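You operate a simulated robot arm through the tools that you are given. There is no shell and no other tool. Be economical: measure what you need, move in short steps, check, and stop when the job is done.

Carry out the task below with a simulated robot arm. There is one attempt and no reset: what you move stays moved.

TASK
Fetch the coupling and set it on the top of the tool cart. Put the bush from the middle store shelf on the grey gear blank on the low store shelf. Take the brown bundle from the low store shelf and put it on the wooden bench shelf. Put the purple plug on the wooden bench top away in the inside of the black bin. Fetch the orange pad and set it on the red sight glass. Open the lower green drawer, put the yellow spring in the inside of the lower green drawer, then shut the drawer. Take the bucket and leave it on the grey bench shelf. Put the white bundle on the top of the black cart away on the bottom shelf of the trolley. Switch the trolley brake off. Switch the teal switch on. The order is free. Set down upright: purple plug, bucket. The trolley brake goes to its stop.

The check looks at the end state, three seconds after you hand in, the way a careful person would. Anything else that was tipped, shoved, dropped, spilled or broken makes it a failure.

THE ROBOT
A 7-joint arm with a two-finger parallel gripper on a trunk, on a base that drives. Base frame: it is fixed to the floor where the robot stands at the start and does not move with it; the origin is under the middle of the robot, x ahead of it, y to its left, z up; the surface under the hand at the start is at about z = 800. Units: mm, rad, N and s.
Its first joint turns from -2.601 to 2.601 rad. Places, roughly: bottom shelf of the trolley [-2300, 7700, 300]; brown bundle (40x17x17 cm) [2800, -4600, 500]; bucket (20x18x29 cm) [2800, -7700, 900]; bush [2500, -4250, 1000]; coupling (8x3x3 cm) [700, -100, 800]; gear blank [2750, -4250, 500]; grey bench shelf [1000, -9400, 200]; inside of the black bin (15x13 cm) [-2540, 6080, 960]; inside of the lower green drawer [1500, -9300, 500]; lower green drawer [1500, -9200, 500]; orange pad (3x3x4 cm) [2400, -7600, 900]; purple plug (3x3x5 cm) [2800, -7000, 900]; red sight glass (9x9x2 cm) [300, -7000, 800]; teal switch [-5200, 5800, 1200]; top of the tool cart [-2500, -3400, 800]; trolley brake [-1800, 7300, 800]; white bundle (38x20x14 cm) [-2800, 5500, 1000]; wooden bench shelf [2700, -7200, 200]; yellow spring (4x4x3 cm) [2400, -7700, 900]. Payload 3.5 kg.
The tool frame sits at the grasp point between the pads (the TCP): z along the fingers, y along the line on which they close. The tips reach 23 mm beyond it. The gripper opens to 94 mm. The fingers are 38 mm wide and 10 mm thick; the gripper's body (54 by 96 mm) begins 39 mm behind the TCP.
Orientation is told as [roll, pitch, yaw] about the base's x, y, z axes, in that order, counted from this pose: with the fingers straight down and closing along the base's y, the tool's x points along the base's -x, its y along +y and its z along -z.

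THE INTERFACE
- The arm moves only by the tool nudge_tool. Its arguments are lists of equal length, an entry for each row: "angular": the turn, a rotation vector about the tool's x, y, z in degrees, a list of three; "slide": the shift along the tool's x, y, z in mm, a list of three; "claw": the opening, from 0 (shut) to 1 (fully open). In form: {"angular": [[wx, wy, wz], ...], "slide": [[dx, dy, dz], ...], "claw": [claw, ...]}. A call has 1 to 10 rows; each row shifts and turns the commanded pose from where the row before left it, along the tool's axes as they then stand. Each row takes 0.2 s and may step no farther than 50 mm and 0.15 rad from the row before; otherwise, or with a gripper value out of range, the whole call is refused. A pose out of reach is approached as far as the arm can. The call stops where the force on the tool passes 40 N (or 10 N more than at its start, if that is more) or the arm is blocked; 0.2 s more then pass. The fingers move at their own pace (about 153 mm/s each) and stop on an object; they squeeze with about 20 N. The grip force told is the motor's: it shows also when the fingers shut on nothing. Time passes only in rows, and 0.2 s behind the last, so rows that do not move let the fingers close. The reply holds the time, the measured pose of the TCP, the force on the tool along the base axes, the opening and the grip force, in the units named above and with some noise, with the torque about the TCP (base axes, N m) and any sound that the robot's microphone picked up.
- Cameras (640 x 400 px; columns grow to the right, rows downward): "scene" is now at [-246.8, 164.3, 1288.2]; the picture's right is [-0.36, -0.93, 0.00], its down [-0.25, 0.10, -0.96] and it looks along [0.90, -0.34, -0.27] (base axes); focal length 259 px, centre (320, 200). "wrist" rides on the gripper at [86, 16, -74] in the tool frame; the picture's right is [-0.18, 0.98, 0.00], its down [-0.58, -0.11, -0.81] and it looks along [-0.79, -0.15, 0.59] (tool axes); focal length 243 px, centre (320, 200). There is no depth. A picture from a camera that has moved, and an enlarged one, comes with that camera's place and axes in the base frame and with its lens. The place of the scene camera against the robot may be out by one fixed shift of up to 18 mm in any direction.
- capture(camera): a new picture of that camera. It takes no simulated time.
- base_move(legs): drives the robot by 1 to 6 legs, each [ahead, left, turn to the left] in mm, mm and rad, along the robot's own axes; the way and the turn of a leg run together, so that a leg with both is an arc; at most 1500 mm and 3.142 rad a leg. The arm and the cameras ride along, it lands a little off, and it stops where it bumps. It gives what a move gives.
- turn_head(pan, tilt): turns the head with the scene camera to pan (to the left, within 2.496 rad either way) and tilt (down, from -0.506 to 1.204), counted from straight ahead of the robot. It gives what a move gives.
- zoom(camera, box): a new picture of the part [left, top, right, bottom] of that camera's present view, enlarged. It takes no simulated time.
- job_done(): hands the job in; it is judged then, once.

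Go step by step. Nothing tells you exact positions but the pictures and the camera data: compare them with the known pose of the tool, close in by small moves and look again before you grip or let go. The budget is 525 turns and 288 pictures, counting those below and the enlarged ones. Unless the task says otherwise, let go and move clear before handing in, and close with one line.

The tools are called after "Call:" as a command line: name --argument value ..., lists and objects as JSON in quotes. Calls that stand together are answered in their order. nudge_tool: Moves the arm, as the interface text tells. Its arguments: {"type":"object","properties":{"angular":{"type":"array","items":{"type":"array","items":{"type":"number"}}},"slide":{"type":"array","items":{"type":"array","items":{"type":"number"}}},"claw":{"type":"array","items":{"type":"number"}}},"required":["angular","slide","claw"]} The other tools are called the same way: base_move (legs) drives the base; turn_head (pan, tilt) turns the head that bears the scene camera; capture (camera) takes a picture; zoom (camera, box) takes an enlarged picture of a part of a camera's view; job_done () hands the job in.

At the start:

```text
time: 0.0
eef_pos: [762.7, -286.6, 1038.1]
tcp_rot: [0.0, 0.001, 0.001]
ft_force: [0.3, 0.5, -0.5]
wrist_torque: [-0.01, -0.01, 0.0]
opening: 93.9
grasp_force: 0.2
robot x, y, heading: [-2.4, 2.3, 0.002]
head pan, tilt: [-0.365, 0.271]
```

scene: 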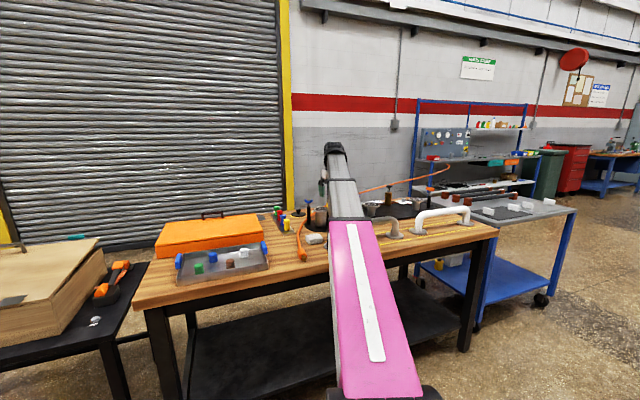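
wrist: 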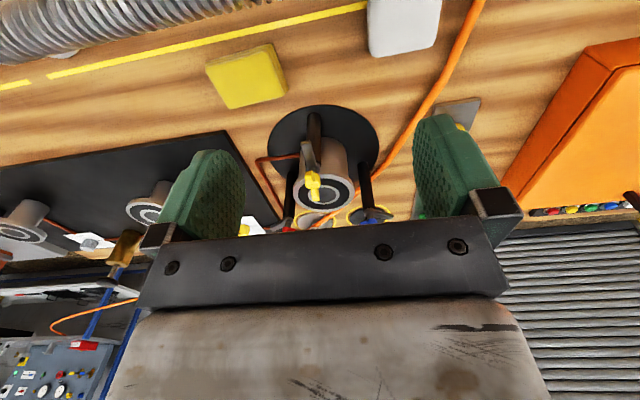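

I see the bench ahead with many objects; the coupling should be near pixel (297,246). I'll zoom in there.

Call:
zoom --camera "scene" --box '[160, 180, 340, 292]'

Call:
turn_head --pan -0.15 --tilt 0.6

Call:
capture --camera "scene"

```text
3.56 times, centred on (250, 236) of scene
camera zoom: at [-246.8, 164.3, 1288.2], right [-0.36, -0.93, 0.0], down [-0.25, 0.1, -0.96], along [0.9, -0.34, -0.27], focal length 920 px, centre (569, 72)
```

zoom: 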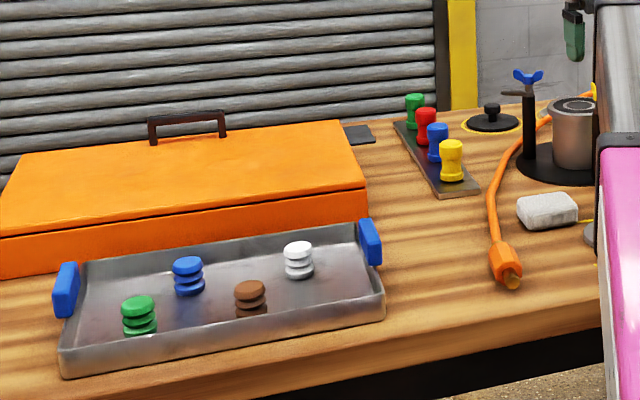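

```text
time: 0.8
eef_pos: [762.5, -287.2, 1038.0]
tcp_rot: [0.001, 0.003, 0.0]
ft_force: [-0.1, 0.1, -0.1]
wrist_torque: [0.01, 0.0, -0.01]
opening: 94.0
grasp_force: 0.0
robot x, y, heading: [-0.8, -2.5, 0.001]
head pan, tilt: [-0.15, 0.6]
```

```text
284 pictures are left
camera scene: at [-246.7, 184.3, 1257.9], right [-0.15, -0.99, 0.0], down [-0.56, 0.08, -0.83], along [0.82, -0.12, -0.56], focal length 259 px, centre (320, 200)
```

scene: 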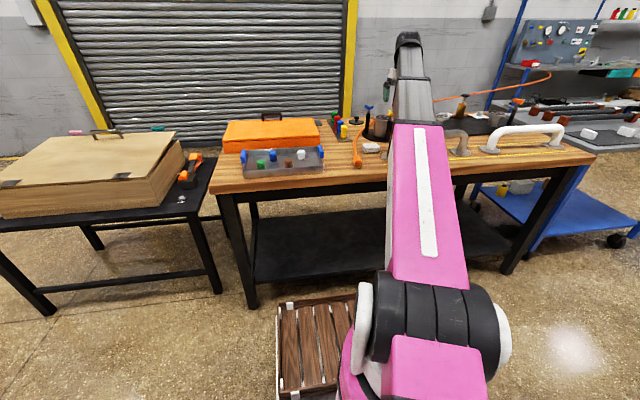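

I take the orange fitting with a brass tip as the coupling (about [640,-90]). I'll bring the hand back and left so the wrist camera can see it.

Call:
nudge_tool --angular '[[0, 0, 0], [0, 0, 0], [0, 0, 0], [0, 0, 0], [0, 0, 0], [0, 0, 0]]' --slide '[[33, 33, 0], [33, 33, 0], [33, 33, 0], [33, 33, 0], [33, 33, 0], [33, 33, 0]]' --claw '[1, 1, 1, 1, 1, 1]'

Call:
capture --camera "wrist"

Call:
zoom --camera "scene" --box '[320, 90, 480, 190]'

```text
time: 1.5
eef_pos: [692.1, -217.0, 1039.7]
tcp_rot: [-0.004, -0.009, 0.006]
ft_force: [4.2, 2.5, -8.5]
wrist_torque: [-0.49, -0.38, -0.37]
opening: 94.0
grasp_force: 0.0
robot x, y, heading: [-3.3, -1.4, 0.001]
head pan, tilt: [-0.15, 0.6]
stopped in row 3: the force on the tool passed its limit at 53 N (the readings are from after the stop); the commanded pose is now the measured one
```

```text
283 pictures are left
camera wrist: at [605.8, -201.9, 1113.8], right [0.18, 0.98, 0.0], down [0.57, -0.1, 0.81], along [0.8, -0.15, -0.58], focal length 243 px, centre (320, 200)
```

wrist: 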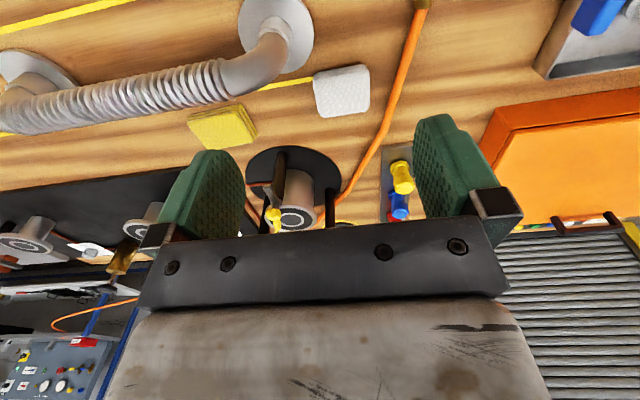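

```text
4.00 times, centred on (400, 140) of scene
camera zoom: at [-246.8, 184.4, 1257.9], right [-0.15, -0.99, 0.0], down [-0.56, 0.08, -0.83], along [0.82, -0.12, -0.56], focal length 1035 px, centre (0, 440)
```

zoom: 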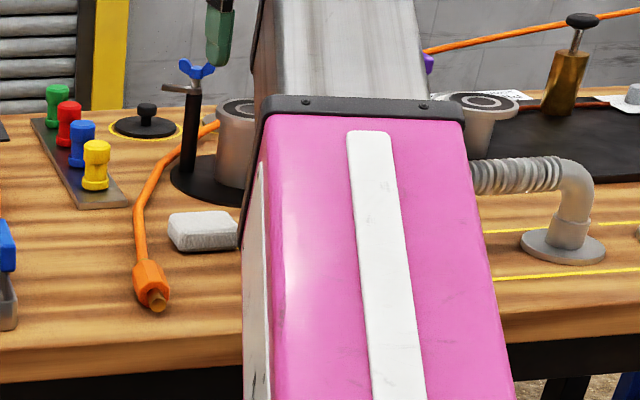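

The arm stopped on force without visible contact, probably from acceleration. I'll carry on in smaller steps.

Call:
nudge_tool --angular '[[0, 0, 0], [0, 0, 0], [0, 0, 0], [0, 0, 0], [0, 0, 0], [0, 0, 0]]' --slide '[[10, 10, 0], [20, 20, 0], [25, 25, 0], [25, 25, 0], [25, 20, 0], [20, 15, 0]]' --claw '[1, 1, 1, 1, 1, 1]'

Call:
capture --camera "wrist"

```text
time: 2.0
eef_pos: [679.5, -205.9, 1040.1]
tcp_rot: [-0.007, -0.015, 0.015]
ft_force: [4.4, -0.1, -9.2]
wrist_torque: [-0.3, -0.52, -0.19]
opening: 93.9
grasp_force: 0.1
robot x, y, heading: [-1.4, 3.6, 0.0]
head pan, tilt: [-0.15, 0.6]
stopped in row 2: the force on the tool passed its limit at 50 N (the readings are from after the stop); the commanded pose is now the measured one
```

```text
281 pictures are left
camera wrist: at [593.3, -189.2, 1113.7], right [0.17, 0.99, 0.0], down [0.57, -0.09, 0.82], along [0.8, -0.14, -0.58], focal length 243 px, centre (320, 200)
```

wrist: 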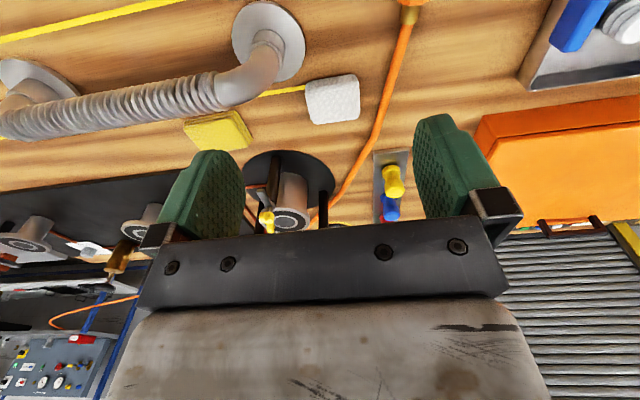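

I'll wait a moment to see whether the force remains, which would mean real contact.

Call:
nudge_tool --angular '[[0, 0, 0], [0, 0, 0]]' --slide '[[0, 0, 0], [0, 0, 0]]' --claw '[1, 1]'

Call:
turn_head --pan -0.2 --tilt 0.3

Call:
zoom --camera "scene" --box '[240, 80, 480, 230]'

```text
time: 2.6
eef_pos: [679.0, -204.5, 1041.5]
tcp_rot: [-0.008, -0.015, 0.015]
ft_force: [6.5, -0.6, -17.3]
wrist_torque: [-0.44, -0.89, -0.19]
opening: 94.1
grasp_force: 0.0
robot x, y, heading: [1.1, 2.1, -0.006]
head pan, tilt: [-0.15, 0.6]
```

```text
time: 3.4
eef_pos: [680.6, -204.7, 1041.4]
tcp_rot: [-0.006, -0.015, 0.014]
ft_force: [7.3, -1.0, -19.8]
wrist_torque: [-0.36, -1.18, 0.0]
opening: 93.8
grasp_force: 0.0
robot x, y, heading: [-0.3, -2.0, -0.006]
head pan, tilt: [-0.201, 0.3]
```

```text
2.67 times, centred on (360, 155) of scene
camera zoom: at [-242.6, 179.0, 1285.3], right [-0.2, -0.98, 0.0], down [-0.29, 0.06, -0.96], along [0.94, -0.19, -0.3], focal length 690 px, centre (213, 320)
```

zoom: 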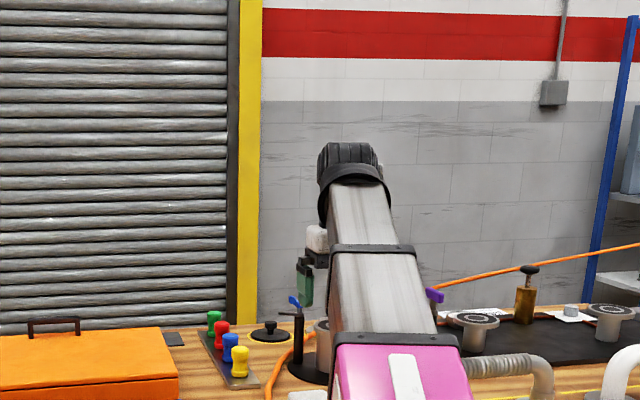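

The downward push persists, so the hand seems to be folding against the forearm at this short reach. I'll back the hand out forward and drive the base back a little.

Call:
nudge_tool --angular '[[0, 0, 0], [0, 0, 0], [0, 0, 0]]' --slide '[[-20, 0, 0], [-25, 0, 0], [-25, 0, 0]]' --claw '[1, 1, 1]'

Call:
base_move --legs '[[-200, 0, 0]]'

Call:
nudge_tool --angular '[[0, 0, 0], [0, 0, 0], [0, 0, 0]]' --slide '[[0, 30, 0], [0, 40, 0], [0, 40, 0]]' --claw '[1, 1, 1]'

Call:
capture --camera "wrist"

```text
time: 4.2
eef_pos: [751.3, -202.3, 1041.1]
tcp_rot: [-0.006, -0.015, 0.016]
ft_force: [0.3, 0.5, -0.1]
wrist_torque: [0.02, 0.02, -0.01]
opening: 94.2
grasp_force: 0.0
robot x, y, heading: [1.3, 1.1, 0.001]
head pan, tilt: [-0.201, 0.3]
```

```text
time: 5.8
eef_pos: [547.2, -202.7, 1041.5]
tcp_rot: [-0.006, -0.015, 0.013]
ft_force: [0.2, -0.1, -0.1]
wrist_torque: [-0.01, 0.01, 0.03]
opening: 93.9
grasp_force: 0.0
robot x, y, heading: [-202.3, -0.7, -0.001]
head pan, tilt: [-0.201, 0.3]
```

```text
time: 6.6
eef_pos: [547.9, -94.1, 1039.7]
tcp_rot: [-0.009, -0.016, 0.013]
ft_force: [-0.6, -0.1, 0.4]
wrist_torque: [0.0, 0.04, -0.03]
opening: 93.9
grasp_force: 0.0
robot x, y, heading: [-204.0, -2.2, 0.005]
head pan, tilt: [-0.201, 0.3]
```

```text
279 pictures are left
camera wrist: at [460.6, -79.4, 1112.3], right [0.17, 0.99, 0.0], down [0.57, -0.1, 0.82], along [0.8, -0.14, -0.58], focal length 243 px, centre (320, 200)
```

wrist: 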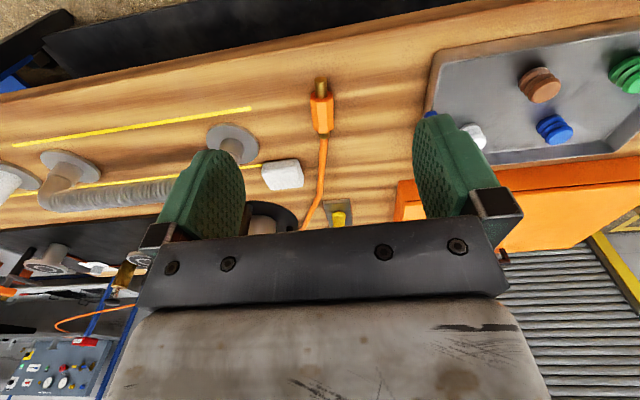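

The coupling lies along x with centre about [661,-112,815]. I'll move above it and descend partway.

Call:
nudge_tool --angular '[[0, 0, 0], [0, 0, 0], [0, 0, 0], [0, 0, 0], [0, 0, 0], [0, 0, 0]]' --slide '[[-20, -4, 20], [-25, -4, 30], [-25, -4, 30], [-20, -4, 30], [-20, 0, 30], [0, 0, 15]]' --claw '[1, 1, 1, 1, 1, 1]'

Call:
capture --camera "wrist"

```text
time: 8.0
eef_pos: [660.4, -108.0, 886.6]
tcp_rot: [-0.007, -0.014, 0.015]
ft_force: [0.2, -0.7, 0.9]
wrist_torque: [0.02, -0.01, 0.06]
opening: 94.0
grasp_force: 0.1
robot x, y, heading: [-204.6, 1.4, 0.001]
head pan, tilt: [-0.201, 0.3]
```

```text
278 pictures are left
camera wrist: at [571.9, -93.5, 960.1], right [0.17, 0.99, 0.0], down [0.57, -0.09, 0.82], along [0.8, -0.14, -0.58], focal length 243 px, centre (320, 200)
```

wrist: 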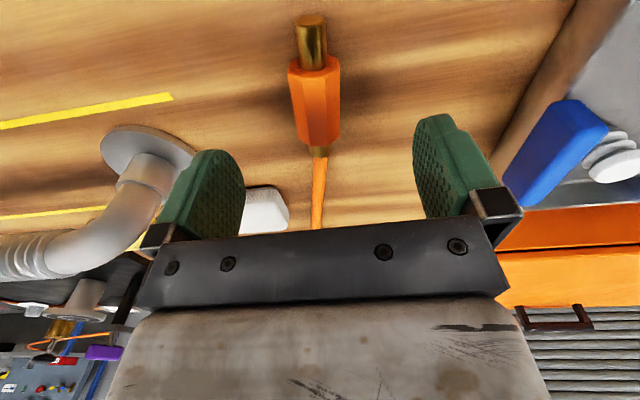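

Aligned well; shifting 4 mm in y, then descending and gripping.

Call:
nudge_tool --angular '[[0, 0, 0], [0, 0, 0], [0, 0, 0], [0, 0, 0], [0, 0, 0], [0, 0, 0], [0, 0, 0]]' --slide '[[0, -4, 20], [0, 0, 20], [0, 0, 20], [0, 0, 0], [0, 0, 0], [0, 0, 0], [0, 0, 0]]' --claw '[1, 1, 1, 0.1, 0.1, 0.1, 0.1]'

Call:
nudge_tool --angular '[[0, 0, 0], [0, 0, 0], [0, 0, 0], [0, 0, 0]]' --slide '[[0, 0, -10], [0, 0, -20], [0, 0, -20], [0, 0, -30]]' --claw '[0.1, 0.1, 0.1, 0.1]'

Call:
capture --camera "wrist"

Call:
capture --camera "scene"

```text
time: 9.6
eef_pos: [660.3, -111.7, 825.9]
tcp_rot: [-0.009, -0.015, 0.013]
ft_force: [1.0, 0.1, -0.1]
wrist_torque: [0.02, 0.0, 0.02]
opening: 29.7
grasp_force: 20.2
robot x, y, heading: [-205.3, -3.8, -0.004]
head pan, tilt: [-0.201, 0.3]
```

```text
time: 10.6
eef_pos: [659.3, -110.7, 907.6]
tcp_rot: [-0.007, -0.014, 0.013]
ft_force: [0.3, -0.4, 0.4]
wrist_torque: [-0.03, 0.0, -0.04]
opening: 29.7
grasp_force: 19.9
robot x, y, heading: [-202.2, -2.2, -0.004]
head pan, tilt: [-0.201, 0.3]
```

```text
277 pictures are left
camera wrist: at [571.4, -96.0, 980.9], right [0.17, 0.99, 0.0], down [0.57, -0.09, 0.81], along [0.8, -0.14, -0.58], focal length 243 px, centre (320, 200)
```

wrist: 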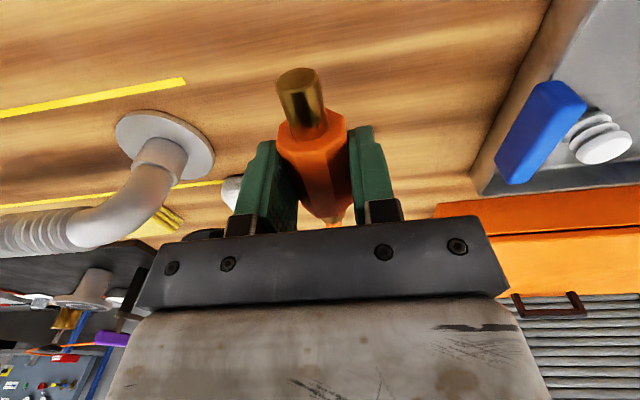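

```text
276 pictures are left
camera scene: at [-445.3, 178.8, 1285.4], right [-0.2, -0.98, 0.0], down [-0.29, 0.06, -0.96], along [0.94, -0.19, -0.3], focal length 259 px, centre (320, 200)
```

scene: 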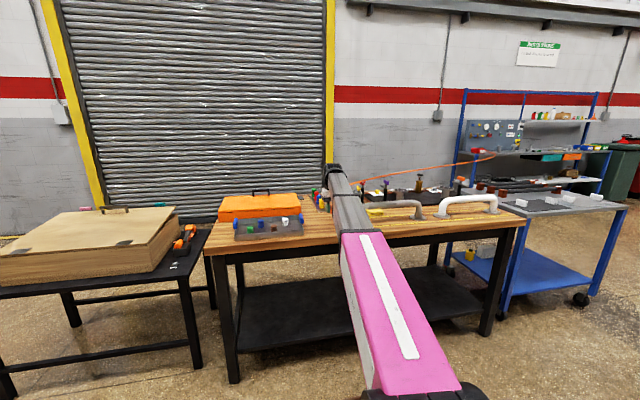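

The coupling is gripped and lifted. I need to know whether the hose is truly attached, so I lift further and look from the side.

Call:
nudge_tool --angular '[[0, 0, 0], [0, 0, 0], [0, 0, 0], [0, 0, 0], [0, 0, 0]]' --slide '[[0, 0, -20], [0, 20, -40], [0, 30, -40], [0, 30, -40], [0, 30, -30]]' --claw '[0.1, 0.1, 0.1, 0.1, 0.1]'

Call:
zoom --camera "scene" --box '[240, 100, 560, 300]'

Call:
capture --camera "wrist"

```text
time: 11.8
eef_pos: [651.9, -3.4, 1078.3]
tcp_rot: [-0.008, -0.015, 0.013]
ft_force: [-0.4, 0.0, -0.8]
wrist_torque: [0.01, 0.01, 0.02]
opening: 29.8
grasp_force: 19.8
robot x, y, heading: [-202.0, -0.7, -0.002]
head pan, tilt: [-0.201, 0.3]
```

```text
2.00 times, centred on (400, 200) of scene
camera zoom: at [-445.2, 178.9, 1285.4], right [-0.2, -0.98, 0.0], down [-0.29, 0.06, -0.96], along [0.94, -0.19, -0.3], focal length 517 px, centre (160, 200)
```

zoom: 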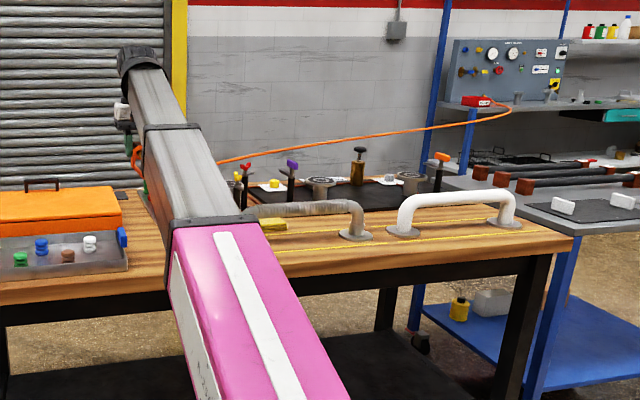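

```text
274 pictures are left
camera wrist: at [564.8, 12.2, 1150.8], right [0.17, 0.99, 0.0], down [0.57, -0.1, 0.82], along [0.8, -0.14, -0.58], focal length 243 px, centre (320, 200)
```

wrist: 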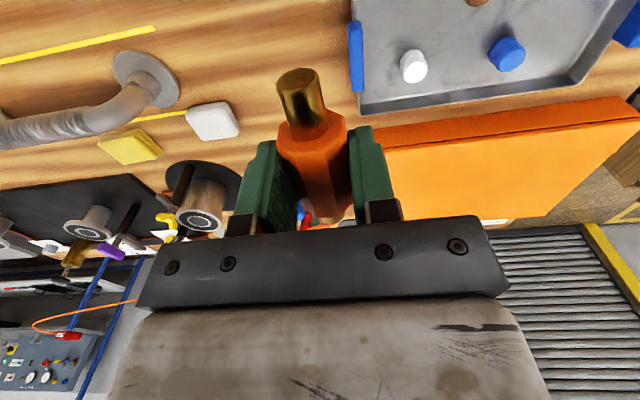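

The hose runs to a red box on the gauge rack; I'll watch the force as I drive. First I look toward the tool cart (back right).

Call:
turn_head --pan -2.2 --tilt 0.2

Call:
capture --camera "scene"

Call:
turn_head --pan -1.1 --tilt 0.25

Call:
capture --camera "scene"

```text
time: 13.7
eef_pos: [652.0, -2.4, 1076.3]
tcp_rot: [-0.007, -0.015, 0.015]
ft_force: [0.2, 0.5, -1.1]
wrist_torque: [0.02, 0.02, -0.02]
opening: 29.7
grasp_force: 19.3
robot x, y, heading: [-202.3, 0.9, -0.002]
head pan, tilt: [-2.201, 0.201]
```

```text
273 pictures are left
camera scene: at [-591.6, 122.1, 1294.7], right [-0.81, 0.59, 0.0], down [0.12, 0.16, -0.98], along [-0.58, -0.79, -0.2], focal length 259 px, centre (320, 200)
```

scene: 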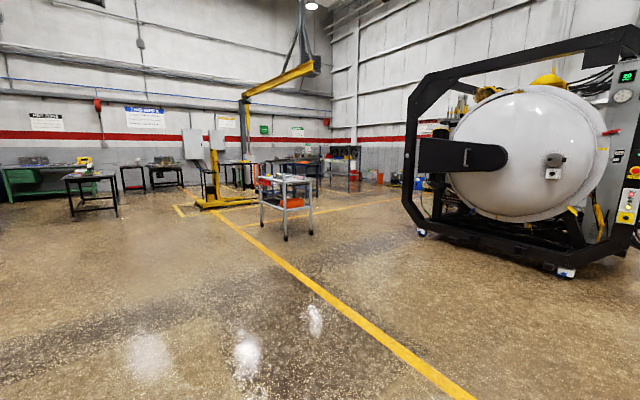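

```text
time: 15.1
eef_pos: [652.8, -2.8, 1076.7]
tcp_rot: [-0.006, -0.015, 0.013]
ft_force: [1.1, 0.1, -1.3]
wrist_torque: [0.0, 0.0, 0.01]
opening: 29.3
grasp_force: 20.2
robot x, y, heading: [-200.8, -1.2, -0.003]
head pan, tilt: [-1.1, 0.25]
```

```text
272 pictures are left
camera scene: at [-494.4, 114.2, 1290.1], right [-0.89, -0.45, 0.0], down [-0.11, 0.22, -0.97], along [0.44, -0.86, -0.25], focal length 259 px, centre (320, 200)
```

scene: 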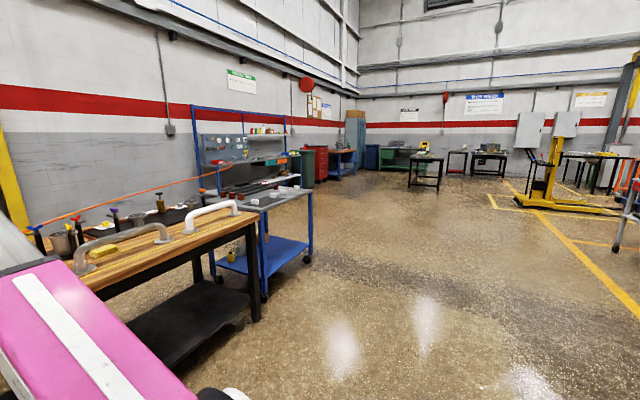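

The cart stands at x −2680…−2295, y −3870…−2960. I check how the hose runs among the bench items before pulling it.

Call:
turn_head --pan -0.6 --tilt 0.25

Call:
zoom --camera "scene" --box '[120, 130, 400, 305]'

```text
time: 16.0
eef_pos: [652.4, -2.8, 1077.9]
tcp_rot: [-0.008, -0.013, 0.014]
ft_force: [0.5, 0.6, -2.0]
wrist_torque: [-0.02, -0.01, 0.0]
opening: 29.8
grasp_force: 20.3
robot x, y, heading: [-208.1, -4.3, -0.005]
head pan, tilt: [-0.6, 0.25]
```

```text
2.29 times, centred on (260, 218) of scene
camera zoom: at [-459.7, 144.6, 1290.1], right [-0.57, -0.82, 0.0], down [-0.2, 0.14, -0.97], along [0.8, -0.55, -0.25], focal length 591 px, centre (457, 160)
```

zoom: 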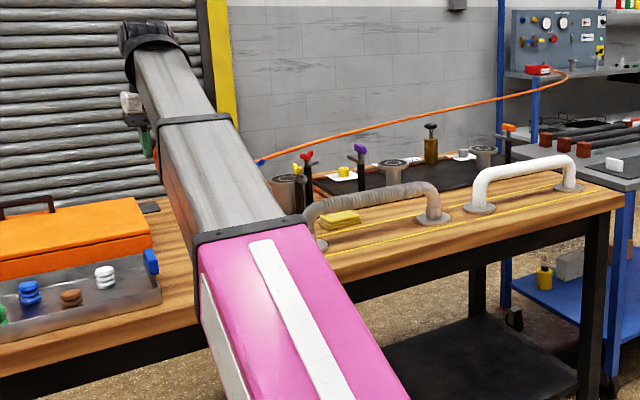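

I drive straight back 500 mm, watching the force, then look at the hose.

Call:
base_move --legs '[[-300, 0, 0]]'

Call:
turn_head --pan -0.35 --tilt 0.25

Call:
capture --camera "scene"

Call:
capture --camera "wrist"

```text
time: 18.0
eef_pos: [359.0, -2.6, 1078.1]
tcp_rot: [-0.007, -0.013, 0.015]
ft_force: [0.9, 0.4, -1.4]
wrist_torque: [-0.03, -0.03, 0.02]
opening: 30.0
grasp_force: 19.9
robot x, y, heading: [-495.5, -1.7, 0.006]
head pan, tilt: [-0.6, 0.25]
```

```text
time: 18.8
eef_pos: [358.3, -1.5, 1078.2]
tcp_rot: [-0.007, -0.015, 0.016]
ft_force: [0.0, 0.0, -1.3]
wrist_torque: [-0.04, 0.0, 0.01]
opening: 29.8
grasp_force: 20.3
robot x, y, heading: [-494.0, -2.0, 0.002]
head pan, tilt: [-0.351, 0.25]
```

```text
270 pictures are left
camera scene: at [-743.3, 164.7, 1290.1], right [-0.34, -0.94, 0.0], down [-0.23, 0.08, -0.97], along [0.91, -0.33, -0.25], focal length 259 px, centre (320, 200)
```

scene: 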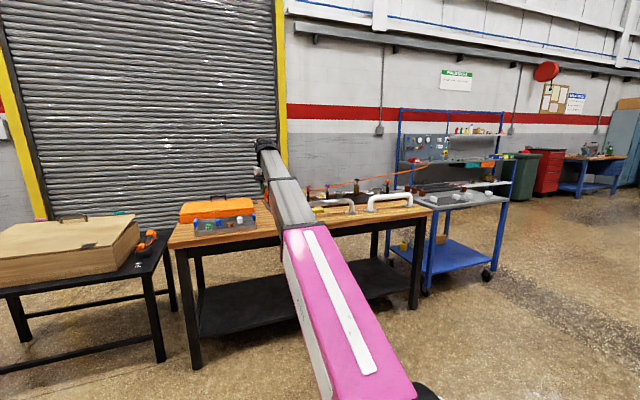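

```text
269 pictures are left
camera wrist: at [270.8, 13.0, 1150.3], right [0.17, 0.99, 0.0], down [0.57, -0.09, 0.82], along [0.8, -0.14, -0.58], focal length 243 px, centre (320, 200)
```

wrist: 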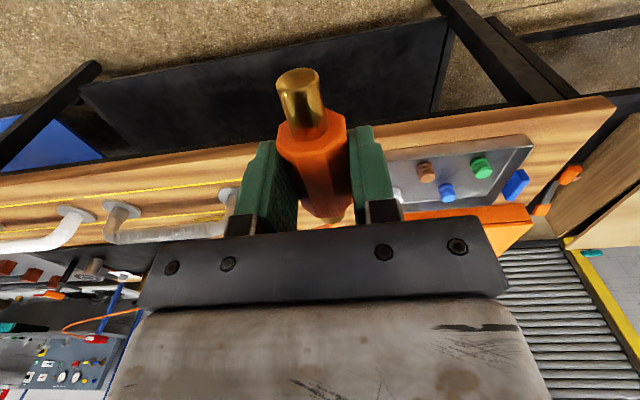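

Call:
zoom --camera "scene" --box '[240, 130, 420, 243]'

Call:
base_move --legs '[[-300, 0, 0]]'

Call:
zoom --camera "scene" --box '[220, 110, 440, 248]'

```text
3.54 times, centred on (330, 186) of scene
camera zoom: at [-743.3, 164.7, 1290.1], right [-0.34, -0.94, 0.0], down [-0.23, 0.08, -0.97], along [0.91, -0.33, -0.25], focal length 916 px, centre (285, 248)
```

zoom: 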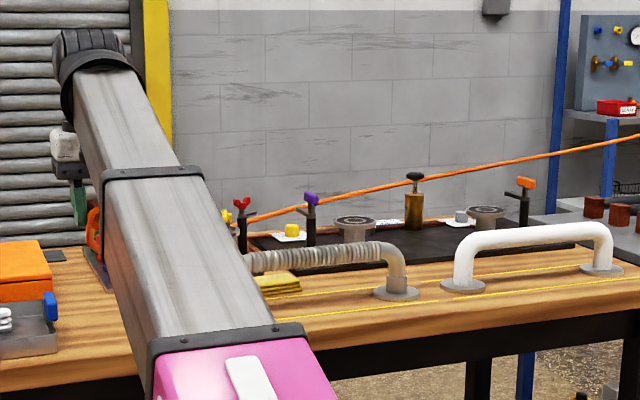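

```text
time: 20.8
eef_pos: [53.4, -6.5, 1076.7]
tcp_rot: [-0.006, -0.012, 0.011]
ft_force: [0.3, 0.3, -1.8]
wrist_torque: [0.0, 0.01, -0.02]
opening: 29.7
grasp_force: 20.2
robot x, y, heading: [-800.4, 0.3, 0.002]
head pan, tilt: [-0.351, 0.25]
```

```text
2.90 times, centred on (330, 179) of scene
camera zoom: at [-1047.1, 166.3, 1290.1], right [-0.35, -0.94, 0.0], down [-0.23, 0.09, -0.97], along [0.91, -0.34, -0.25], focal length 750 px, centre (291, 261)
```

zoom: 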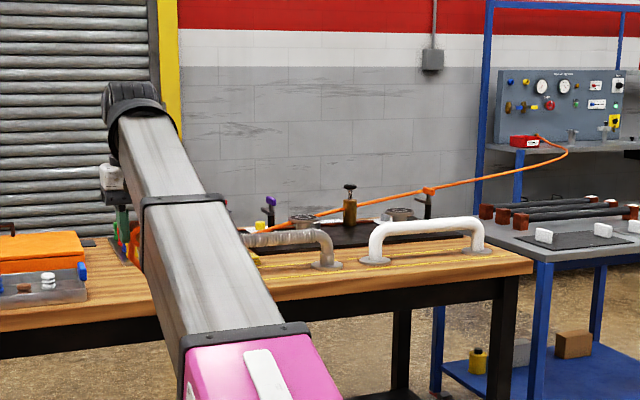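

No pull so far. I turn right and look at the hand and hose again.

Call:
base_move --legs '[[0, 0, -1.2]]'

Call:
turn_head --pan 0.7 --tilt 0.3

Call:
capture --camera "scene"

```text
time: 24.2
eef_pos: [-500.8, -801.0, 1076.9]
tcp_rot: [-0.005, -0.012, -1.195]
ft_force: [0.4, -0.1, -1.9]
wrist_torque: [0.0, 0.02, 0.02]
opening: 29.8
grasp_force: 20.1
robot x, y, heading: [-798.8, 2.5, -1.208]
head pan, tilt: [-0.351, 0.25]
```

```text
time: 25.5
eef_pos: [-500.4, -801.0, 1076.6]
tcp_rot: [-0.007, -0.013, -1.194]
ft_force: [-0.9, -1.1, -0.9]
wrist_torque: [0.0, 0.03, 0.01]
opening: 29.8
grasp_force: 19.8
robot x, y, heading: [-805.6, -0.0, -1.205]
head pan, tilt: [0.7, 0.3]
```

```text
266 pictures are left
camera scene: at [-663.2, 337.9, 1285.4], right [-0.49, -0.87, 0.0], down [-0.26, 0.14, -0.96], along [0.83, -0.47, -0.3], focal length 259 px, centre (320, 200)
```

scene: 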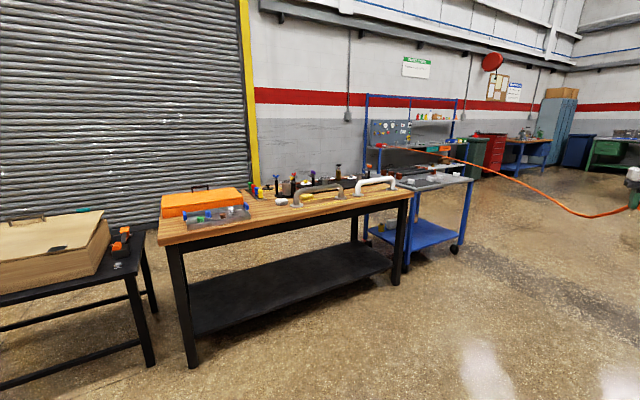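

The hose follows freely as a loose cable and the bench is undisturbed. I drive on toward the cart, in stages.

Call:
base_move --legs '[[0, 0, -0.7], [1200, 0, 0]]'

Call:
capture --camera "scene"

```text
time: 33.5
eef_pos: [-1494.6, -1927.6, 1077.7]
tcp_rot: [-0.007, -0.014, -1.903]
ft_force: [-0.3, -0.2, -1.3]
wrist_torque: [0.02, 0.01, -0.01]
opening: 29.7
grasp_force: 19.8
robot x, y, heading: [-1198.7, -1124.8, -1.918]
head pan, tilt: [0.7, 0.3]
```

```text
265 pictures are left
camera scene: at [-881.5, -958.7, 1285.4], right [-0.94, -0.34, 0.0], down [-0.1, 0.28, -0.96], along [0.33, -0.9, -0.3], focal length 259 px, centre (320, 200)
```

scene: 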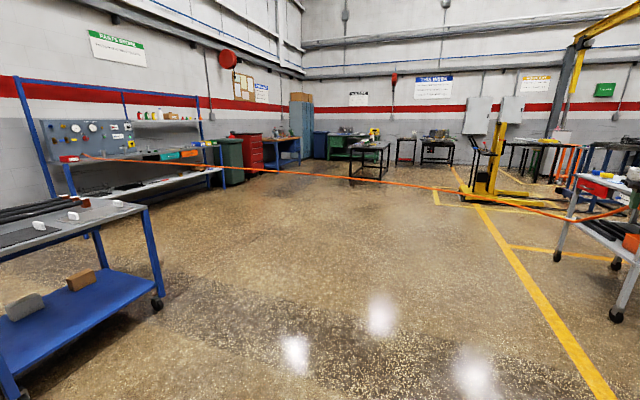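

Call:
turn_head --pan -0.1 --tilt 0.35

Call:
zoom --camera "scene" --box '[160, 80, 480, 280]'

```text
time: 34.6
eef_pos: [-1495.3, -1927.7, 1076.9]
tcp_rot: [-0.007, -0.014, -1.905]
ft_force: [-0.3, 0.2, -0.1]
wrist_torque: [0.01, -0.01, 0.01]
opening: 29.8
grasp_force: 20.2
robot x, y, heading: [-1204.5, -1123.9, -1.916]
head pan, tilt: [-0.099, 0.351]
```

```text
2.00 times, centred on (320, 180) of scene
camera zoom: at [-954.0, -955.1, 1280.6], right [-0.9, 0.43, 0.0], down [0.15, 0.31, -0.94], along [-0.41, -0.85, -0.34], focal length 517 px, centre (320, 240)
```

zoom: 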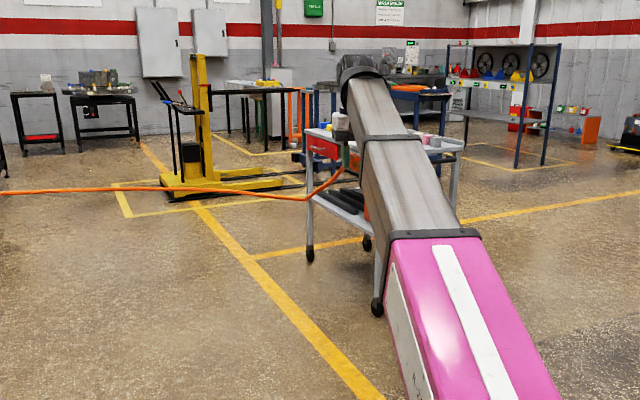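

Call:
base_move --legs '[[0, 0, 0.177], [1130, 0, 0], [1130, 0, 0], [0, 0, -1.4]]'

Call:
turn_head --pan 0.0 --tilt 0.6

Call:
capture --camera "scene"

Call:
capture --camera "wrist"

```text
time: 49.7
eef_pos: [-2478.0, -3266.6, 1076.8]
tcp_rot: [-0.008, -0.015, 3.104]
ft_force: [-0.3, -0.3, -1.3]
wrist_torque: [0.0, -0.02, 0.02]
opening: 30.0
grasp_force: 20.1
robot x, y, heading: [-1626.7, -3311.8, 3.089]
head pan, tilt: [-0.099, 0.351]
```

```text
time: 50.5
eef_pos: [-2478.1, -3265.0, 1076.5]
tcp_rot: [-0.006, -0.015, 3.105]
ft_force: [0.0, -0.5, -2.1]
wrist_torque: [0.0, -0.01, -0.01]
opening: 29.6
grasp_force: 20.2
robot x, y, heading: [-1622.5, -3315.6, 3.084]
head pan, tilt: [0.0, 0.6]
```

```text
263 pictures are left
camera scene: at [-1397.3, -3508.1, 1257.9], right [0.05, 1.0, 0.0], down [0.56, -0.03, -0.83], along [-0.82, 0.04, -0.56], focal length 259 px, centre (320, 200)
```

scene: 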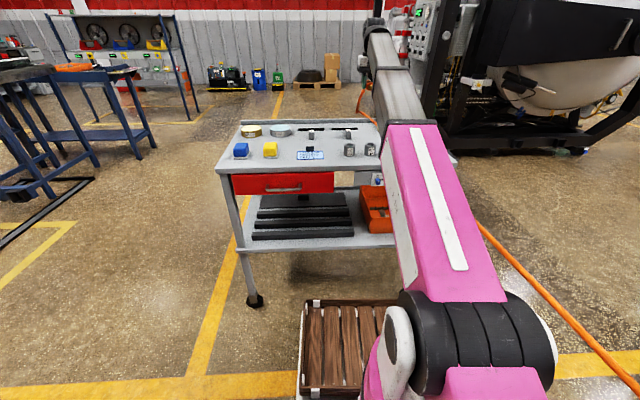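

```text
262 pictures are left
camera wrist: at [-2390.8, -3286.6, 1150.3], right [-0.22, -0.98, 0.0], down [-0.57, 0.12, 0.82], along [-0.79, 0.18, -0.58], focal length 243 px, centre (320, 200)
```

wrist: 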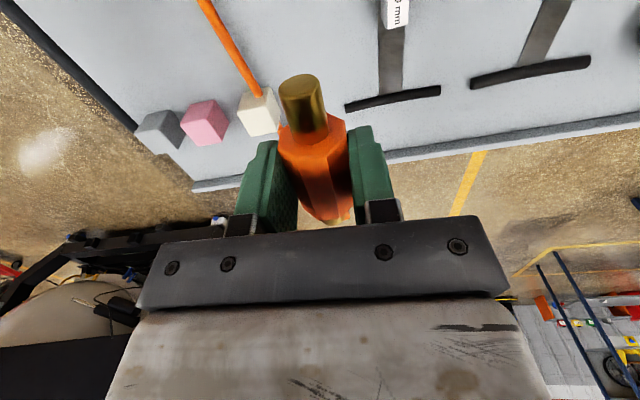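

The crate rides with the robot. A free area on the cart lies near [-2450,-3090]; I move there and lower partway.

Call:
nudge_tool --angular '[[0, 0, 0], [0, 0, 0], [0, 0, 0], [0, 0, 0], [0, 0, 0], [0, 0, 0], [0, 0, 0], [0, 0, 0], [0, 0, 0]]' --slide '[[4, -20, 0], [4, -30, 0], [4, -35, 0], [4, -35, 0], [4, -35, 20], [2, -20, 35], [0, 0, 40], [0, 0, 40], [0, 0, 30]]' --claw '[0.1, 0.1, 0.1, 0.1, 0.1, 0.1, 0.1, 0.1, 0.1]'

Call:
capture --camera "wrist"

Call:
capture --camera "scene"

```text
time: 52.5
eef_pos: [-2450.2, -3094.1, 911.6]
tcp_rot: [-0.007, -0.015, 3.102]
ft_force: [-0.7, 0.3, -0.6]
wrist_torque: [0.0, -0.01, 0.0]
opening: 29.9
grasp_force: 20.3
robot x, y, heading: [-1622.8, -3316.2, 3.09]
head pan, tilt: [0.0, 0.6]
```

```text
261 pictures are left
camera wrist: at [-2363.5, -3115.5, 985.1], right [-0.22, -0.98, 0.0], down [-0.57, 0.12, 0.82], along [-0.79, 0.18, -0.58], focal length 243 px, centre (320, 200)
```

wrist: 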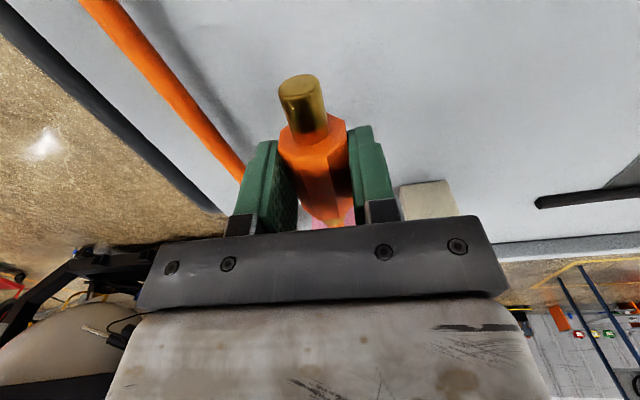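

```text
260 pictures are left
camera scene: at [-1397.3, -3508.1, 1257.9], right [0.05, 1.0, 0.0], down [0.56, -0.03, -0.83], along [-0.82, 0.04, -0.56], focal length 259 px, centre (320, 200)
```

scene: 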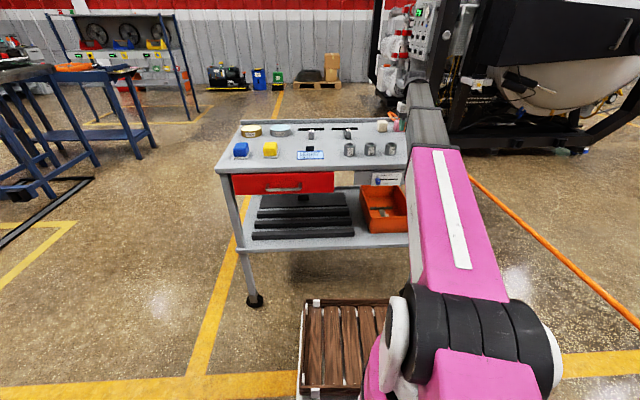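

Clear spot beneath. Lowering the coupling onto the cart top.

Call:
nudge_tool --angular '[[0, 0, 0], [0, 0, 0], [0, 0, 0], [0, 0, 0], [0, 0, 0], [0, 0, 0]]' --slide '[[0, 0, 20], [0, 0, 25], [0, 0, 20], [0, 0, 10], [0, 0, 5], [0, 0, 3]]' --claw '[0.1, 0.1, 0.1, 0.1, 0.1, 0.1]'

Call:
capture --camera "wrist"

```text
time: 53.2
eef_pos: [-2450.3, -3092.5, 872.6]
tcp_rot: [-0.006, -0.019, 3.105]
ft_force: [5.9, -2.2, 22.1]
wrist_torque: [-0.54, -0.57, 0.05]
opening: 29.5
grasp_force: 20.0
robot x, y, heading: [-1621.4, -3310.4, 3.088]
head pan, tilt: [0.0, 0.6]
stopped in row 3: the force on the tool passed its limit at 81 N (the readings are from after the stop); the commanded pose is now the measured one
```

```text
259 pictures are left
camera wrist: at [-2363.3, -3113.4, 946.0], right [-0.22, -0.98, 0.0], down [-0.56, 0.13, 0.82], along [-0.8, 0.18, -0.58], focal length 243 px, centre (320, 200)
```

wrist: 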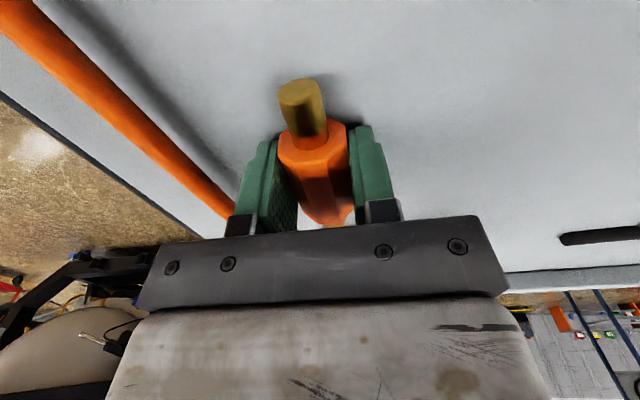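

Contact came earlier than expected; I zoom the scene view to see what touches.

Call:
zoom --camera "scene" --box '[330, 90, 450, 165]'

Call:
zoom --camera "wrist" --box '[200, 40, 440, 190]'

```text
5.33 times, centred on (390, 128) of scene
camera zoom: at [-1396.5, -3508.4, 1257.7], right [0.05, 1.0, 0.0], down [0.56, -0.03, -0.83], along [-0.82, 0.04, -0.56], focal length 1380 px, centre (-53, 587)
```

zoom: 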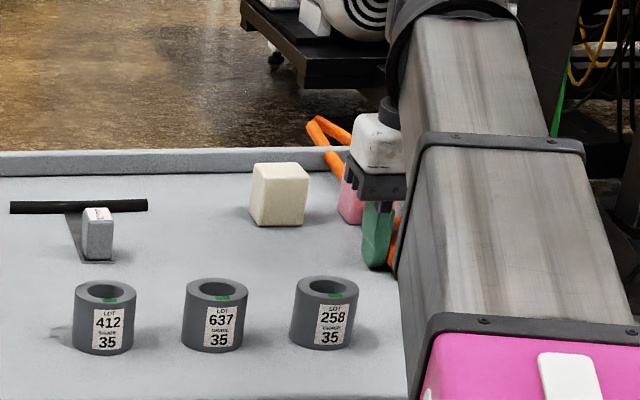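

```text
2.67 times, centred on (320, 115) of wrist
camera zoom: at [-2363.3, -3113.4, 946.0], right [-0.22, -0.98, 0.0], down [-0.56, 0.13, 0.82], along [-0.8, 0.18, -0.58], focal length 647 px, centre (320, 427)
```

zoom: 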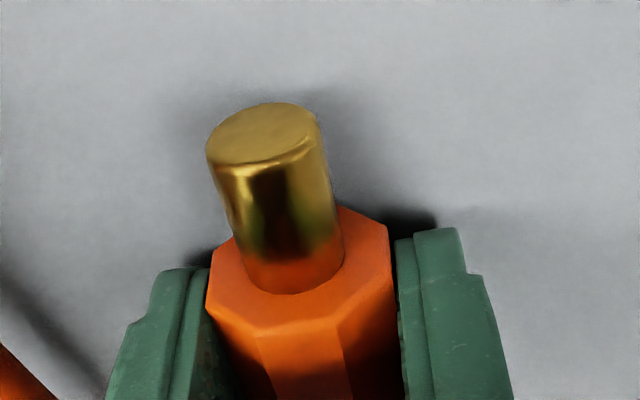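

The contact shadows show the coupling resting on the cart top (about z 847). I release and rise.

Call:
nudge_tool --angular '[[0, 0, 0], [0, 0, 0], [0, 0, 0], [0, 0, 0]]' --slide '[[0, 0, -1], [0, 0, 0], [0, 0, 0], [0, 0, 0]]' --claw '[0.1, 0.5, 0.5, 0.5]'

Call:
nudge_tool --angular '[[0, 0, 0], [0, 0, 0], [0, 0, 0], [0, 0, 0], [0, 0, 0], [0, 0, 0]]' --slide '[[0, 0, -10], [0, 0, -20], [0, 0, -35], [0, 0, -40], [0, 0, -40], [0, 0, -40]]' --claw '[0.5, 0.5, 0.5, 0.5, 0.5, 0.5]'

Call:
capture --camera "wrist"

Call:
zoom --camera "scene" --box '[330, 90, 450, 165]'

```text
time: 54.2
eef_pos: [-2451.8, -3091.6, 872.6]
tcp_rot: [-0.009, -0.018, 3.106]
ft_force: [0.6, 13.5, 18.6]
wrist_torque: [-0.13, -0.34, 0.26]
opening: 41.1
grasp_force: 0.1
robot x, y, heading: [-1627.3, -3312.6, 3.089]
head pan, tilt: [0.0, 0.6]
```

```text
time: 55.6
eef_pos: [-2449.9, -3096.4, 1055.9]
tcp_rot: [-0.007, -0.019, 3.102]
ft_force: [-0.4, 0.6, 0.5]
wrist_torque: [0.01, 0.03, -0.02]
opening: 46.8
grasp_force: 0.3
robot x, y, heading: [-1623.9, -3314.9, 3.087]
head pan, tilt: [0.0, 0.6]
```

```text
256 pictures are left
camera wrist: at [-2362.0, -3117.1, 1128.6], right [-0.22, -0.98, 0.0], down [-0.56, 0.13, 0.82], along [-0.8, 0.18, -0.58], focal length 243 px, centre (320, 200)
```

wrist: 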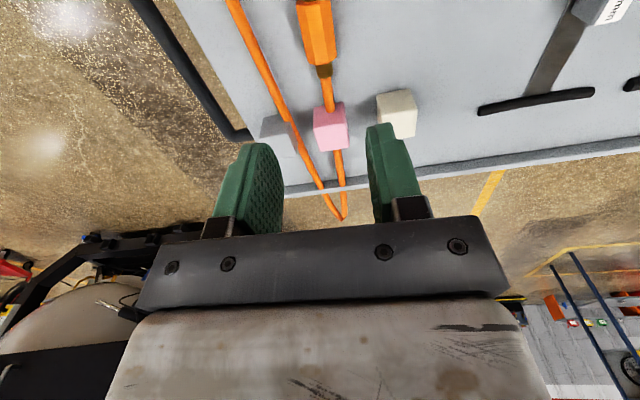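

```text
5.33 times, centred on (390, 128) of scene
camera zoom: at [-1397.2, -3508.1, 1257.9], right [0.05, 1.0, 0.0], down [0.56, -0.03, -0.83], along [-0.82, 0.04, -0.56], focal length 1380 px, centre (-53, 587)
```

zoom: 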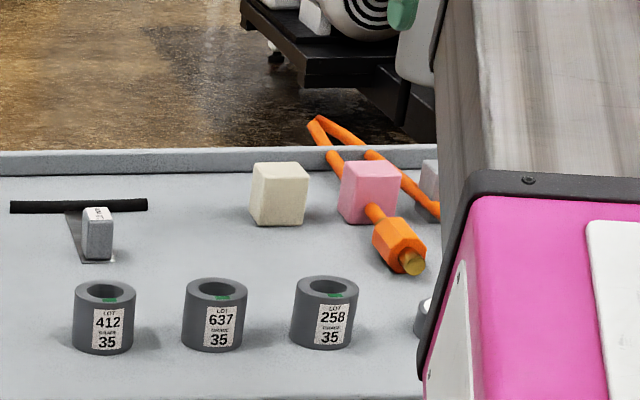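

The coupling rests on the cart and the hose is only visual. Next I drive toward the store shelves around [2600,-4400] and look ahead.

Call:
base_move --legs '[[0, 0, 2.774], [1200, 0, 0], [1200, 0, 0]]'

Call:
turn_head --pan 0.3 --tilt 0.25

Call:
capture --camera "scene"

```text
time: 73.9
eef_pos: [1271.1, -4787.0, 1056.0]
tcp_rot: [-0.008, -0.019, -0.415]
ft_force: [-0.7, -0.1, -0.2]
wrist_torque: [0.0, 0.03, -0.01]
opening: 47.0
grasp_force: 0.1
robot x, y, heading: [585.3, -4280.1, -0.427]
head pan, tilt: [0.0, 0.6]
```

```text
time: 74.8
eef_pos: [1271.2, -4787.5, 1054.9]
tcp_rot: [-0.006, -0.019, -0.415]
ft_force: [-0.4, -0.3, 0.4]
wrist_torque: [-0.03, -0.05, 0.02]
opening: 46.8
grasp_force: 0.1
robot x, y, heading: [581.7, -4281.9, -0.433]
head pan, tilt: [0.3, 0.25]
```

```text
254 pictures are left
camera scene: at [450.0, -3977.9, 1290.0], right [-0.13, -0.99, 0.0], down [-0.25, 0.03, -0.97], along [0.96, -0.12, -0.25], focal length 259 px, centre (320, 200)
```

scene: 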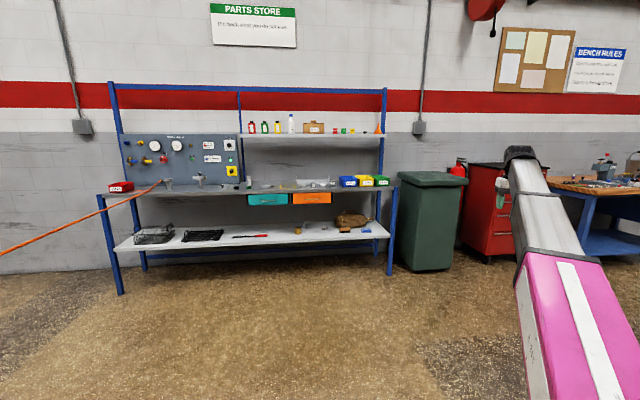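

I see the Parts Store. Zooming in on its middle and low shelves.

Call:
zoom --camera "scene" --box '[220, 165, 420, 290]'

```text
3.20 times, centred on (320, 228) of scene
camera zoom: at [450.0, -3977.9, 1290.0], right [-0.13, -0.99, 0.0], down [-0.25, 0.03, -0.97], along [0.96, -0.12, -0.25], focal length 828 px, centre (320, 112)
```

zoom: 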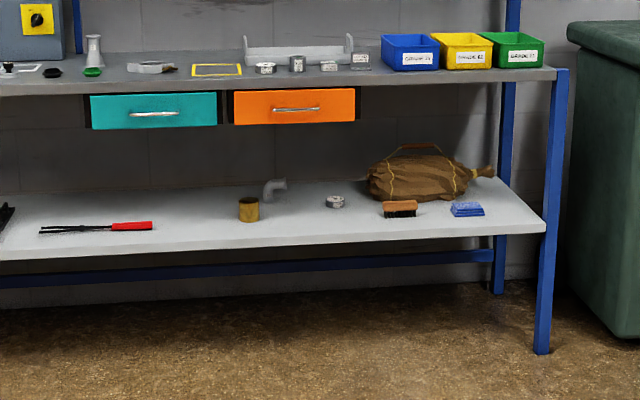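

The middle shelf is about z 850, the low shelf about z 400, with front edges near x 2520; the bundle has a handle on top. I drive closer, facing the shelf squarely.

Call:
base_move --legs '[[0, 0, 0.43], [1170, 20, 0]]'

Call:
turn_head --pan 0.0 --tilt 0.45

Call:
capture --camera "scene"

Call:
capture --camera "wrist"

```text
time: 81.8
eef_pos: [2562.4, -4442.7, 1055.3]
tcp_rot: [-0.007, -0.018, 0.011]
ft_force: [0.2, 0.5, -0.4]
wrist_torque: [-0.01, -0.01, 0.0]
opening: 47.0
grasp_force: 0.1
robot x, y, heading: [1726.9, -4266.8, -0.003]
head pan, tilt: [0.3, 0.25]
```

```text
time: 82.6
eef_pos: [2563.3, -4441.2, 1054.2]
tcp_rot: [-0.007, -0.02, 0.012]
ft_force: [-0.5, -0.4, 0.4]
wrist_torque: [-0.02, -0.02, -0.01]
opening: 47.0
grasp_force: 0.0
robot x, y, heading: [1728.6, -4266.2, -0.003]
head pan, tilt: [0.0, 0.45]
```

```text
252 pictures are left
camera scene: at [1486.6, -4067.8, 1271.5], right [0.0, -1.0, 0.0], down [-0.43, 0.0, -0.9], along [0.9, 0.0, -0.43], focal length 259 px, centre (320, 200)
```

scene: 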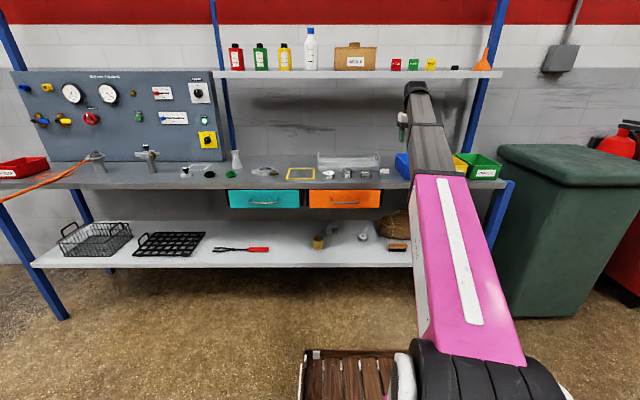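

```text
251 pictures are left
camera wrist: at [2475.5, -4426.4, 1128.3], right [0.17, 0.98, 0.0], down [0.57, -0.1, 0.82], along [0.81, -0.14, -0.58], focal length 243 px, centre (320, 200)
```

wrist: 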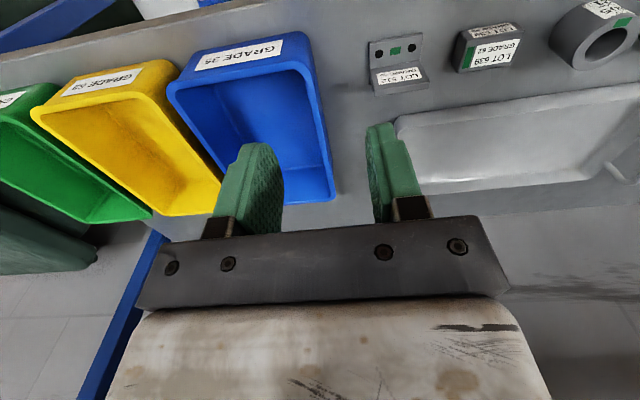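

Call:
zoom --camera "scene" --box '[280, 150, 420, 260]'

```text
3.64 times, centred on (350, 205) of scene
camera zoom: at [1486.6, -4067.8, 1271.5], right [0.0, -1.0, 0.0], down [-0.43, 0.0, -0.9], along [0.9, 0.0, -0.43], focal length 941 px, centre (211, 182)
```

zoom: 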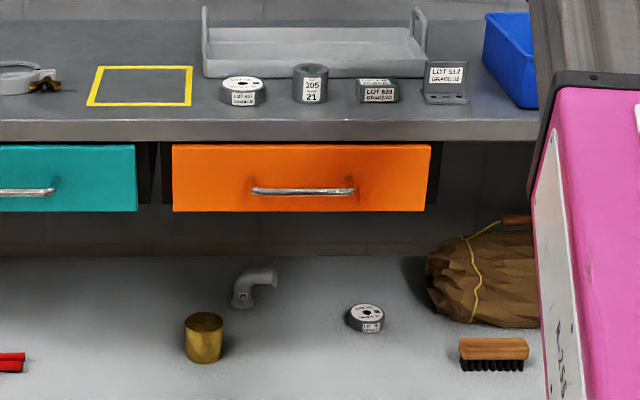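

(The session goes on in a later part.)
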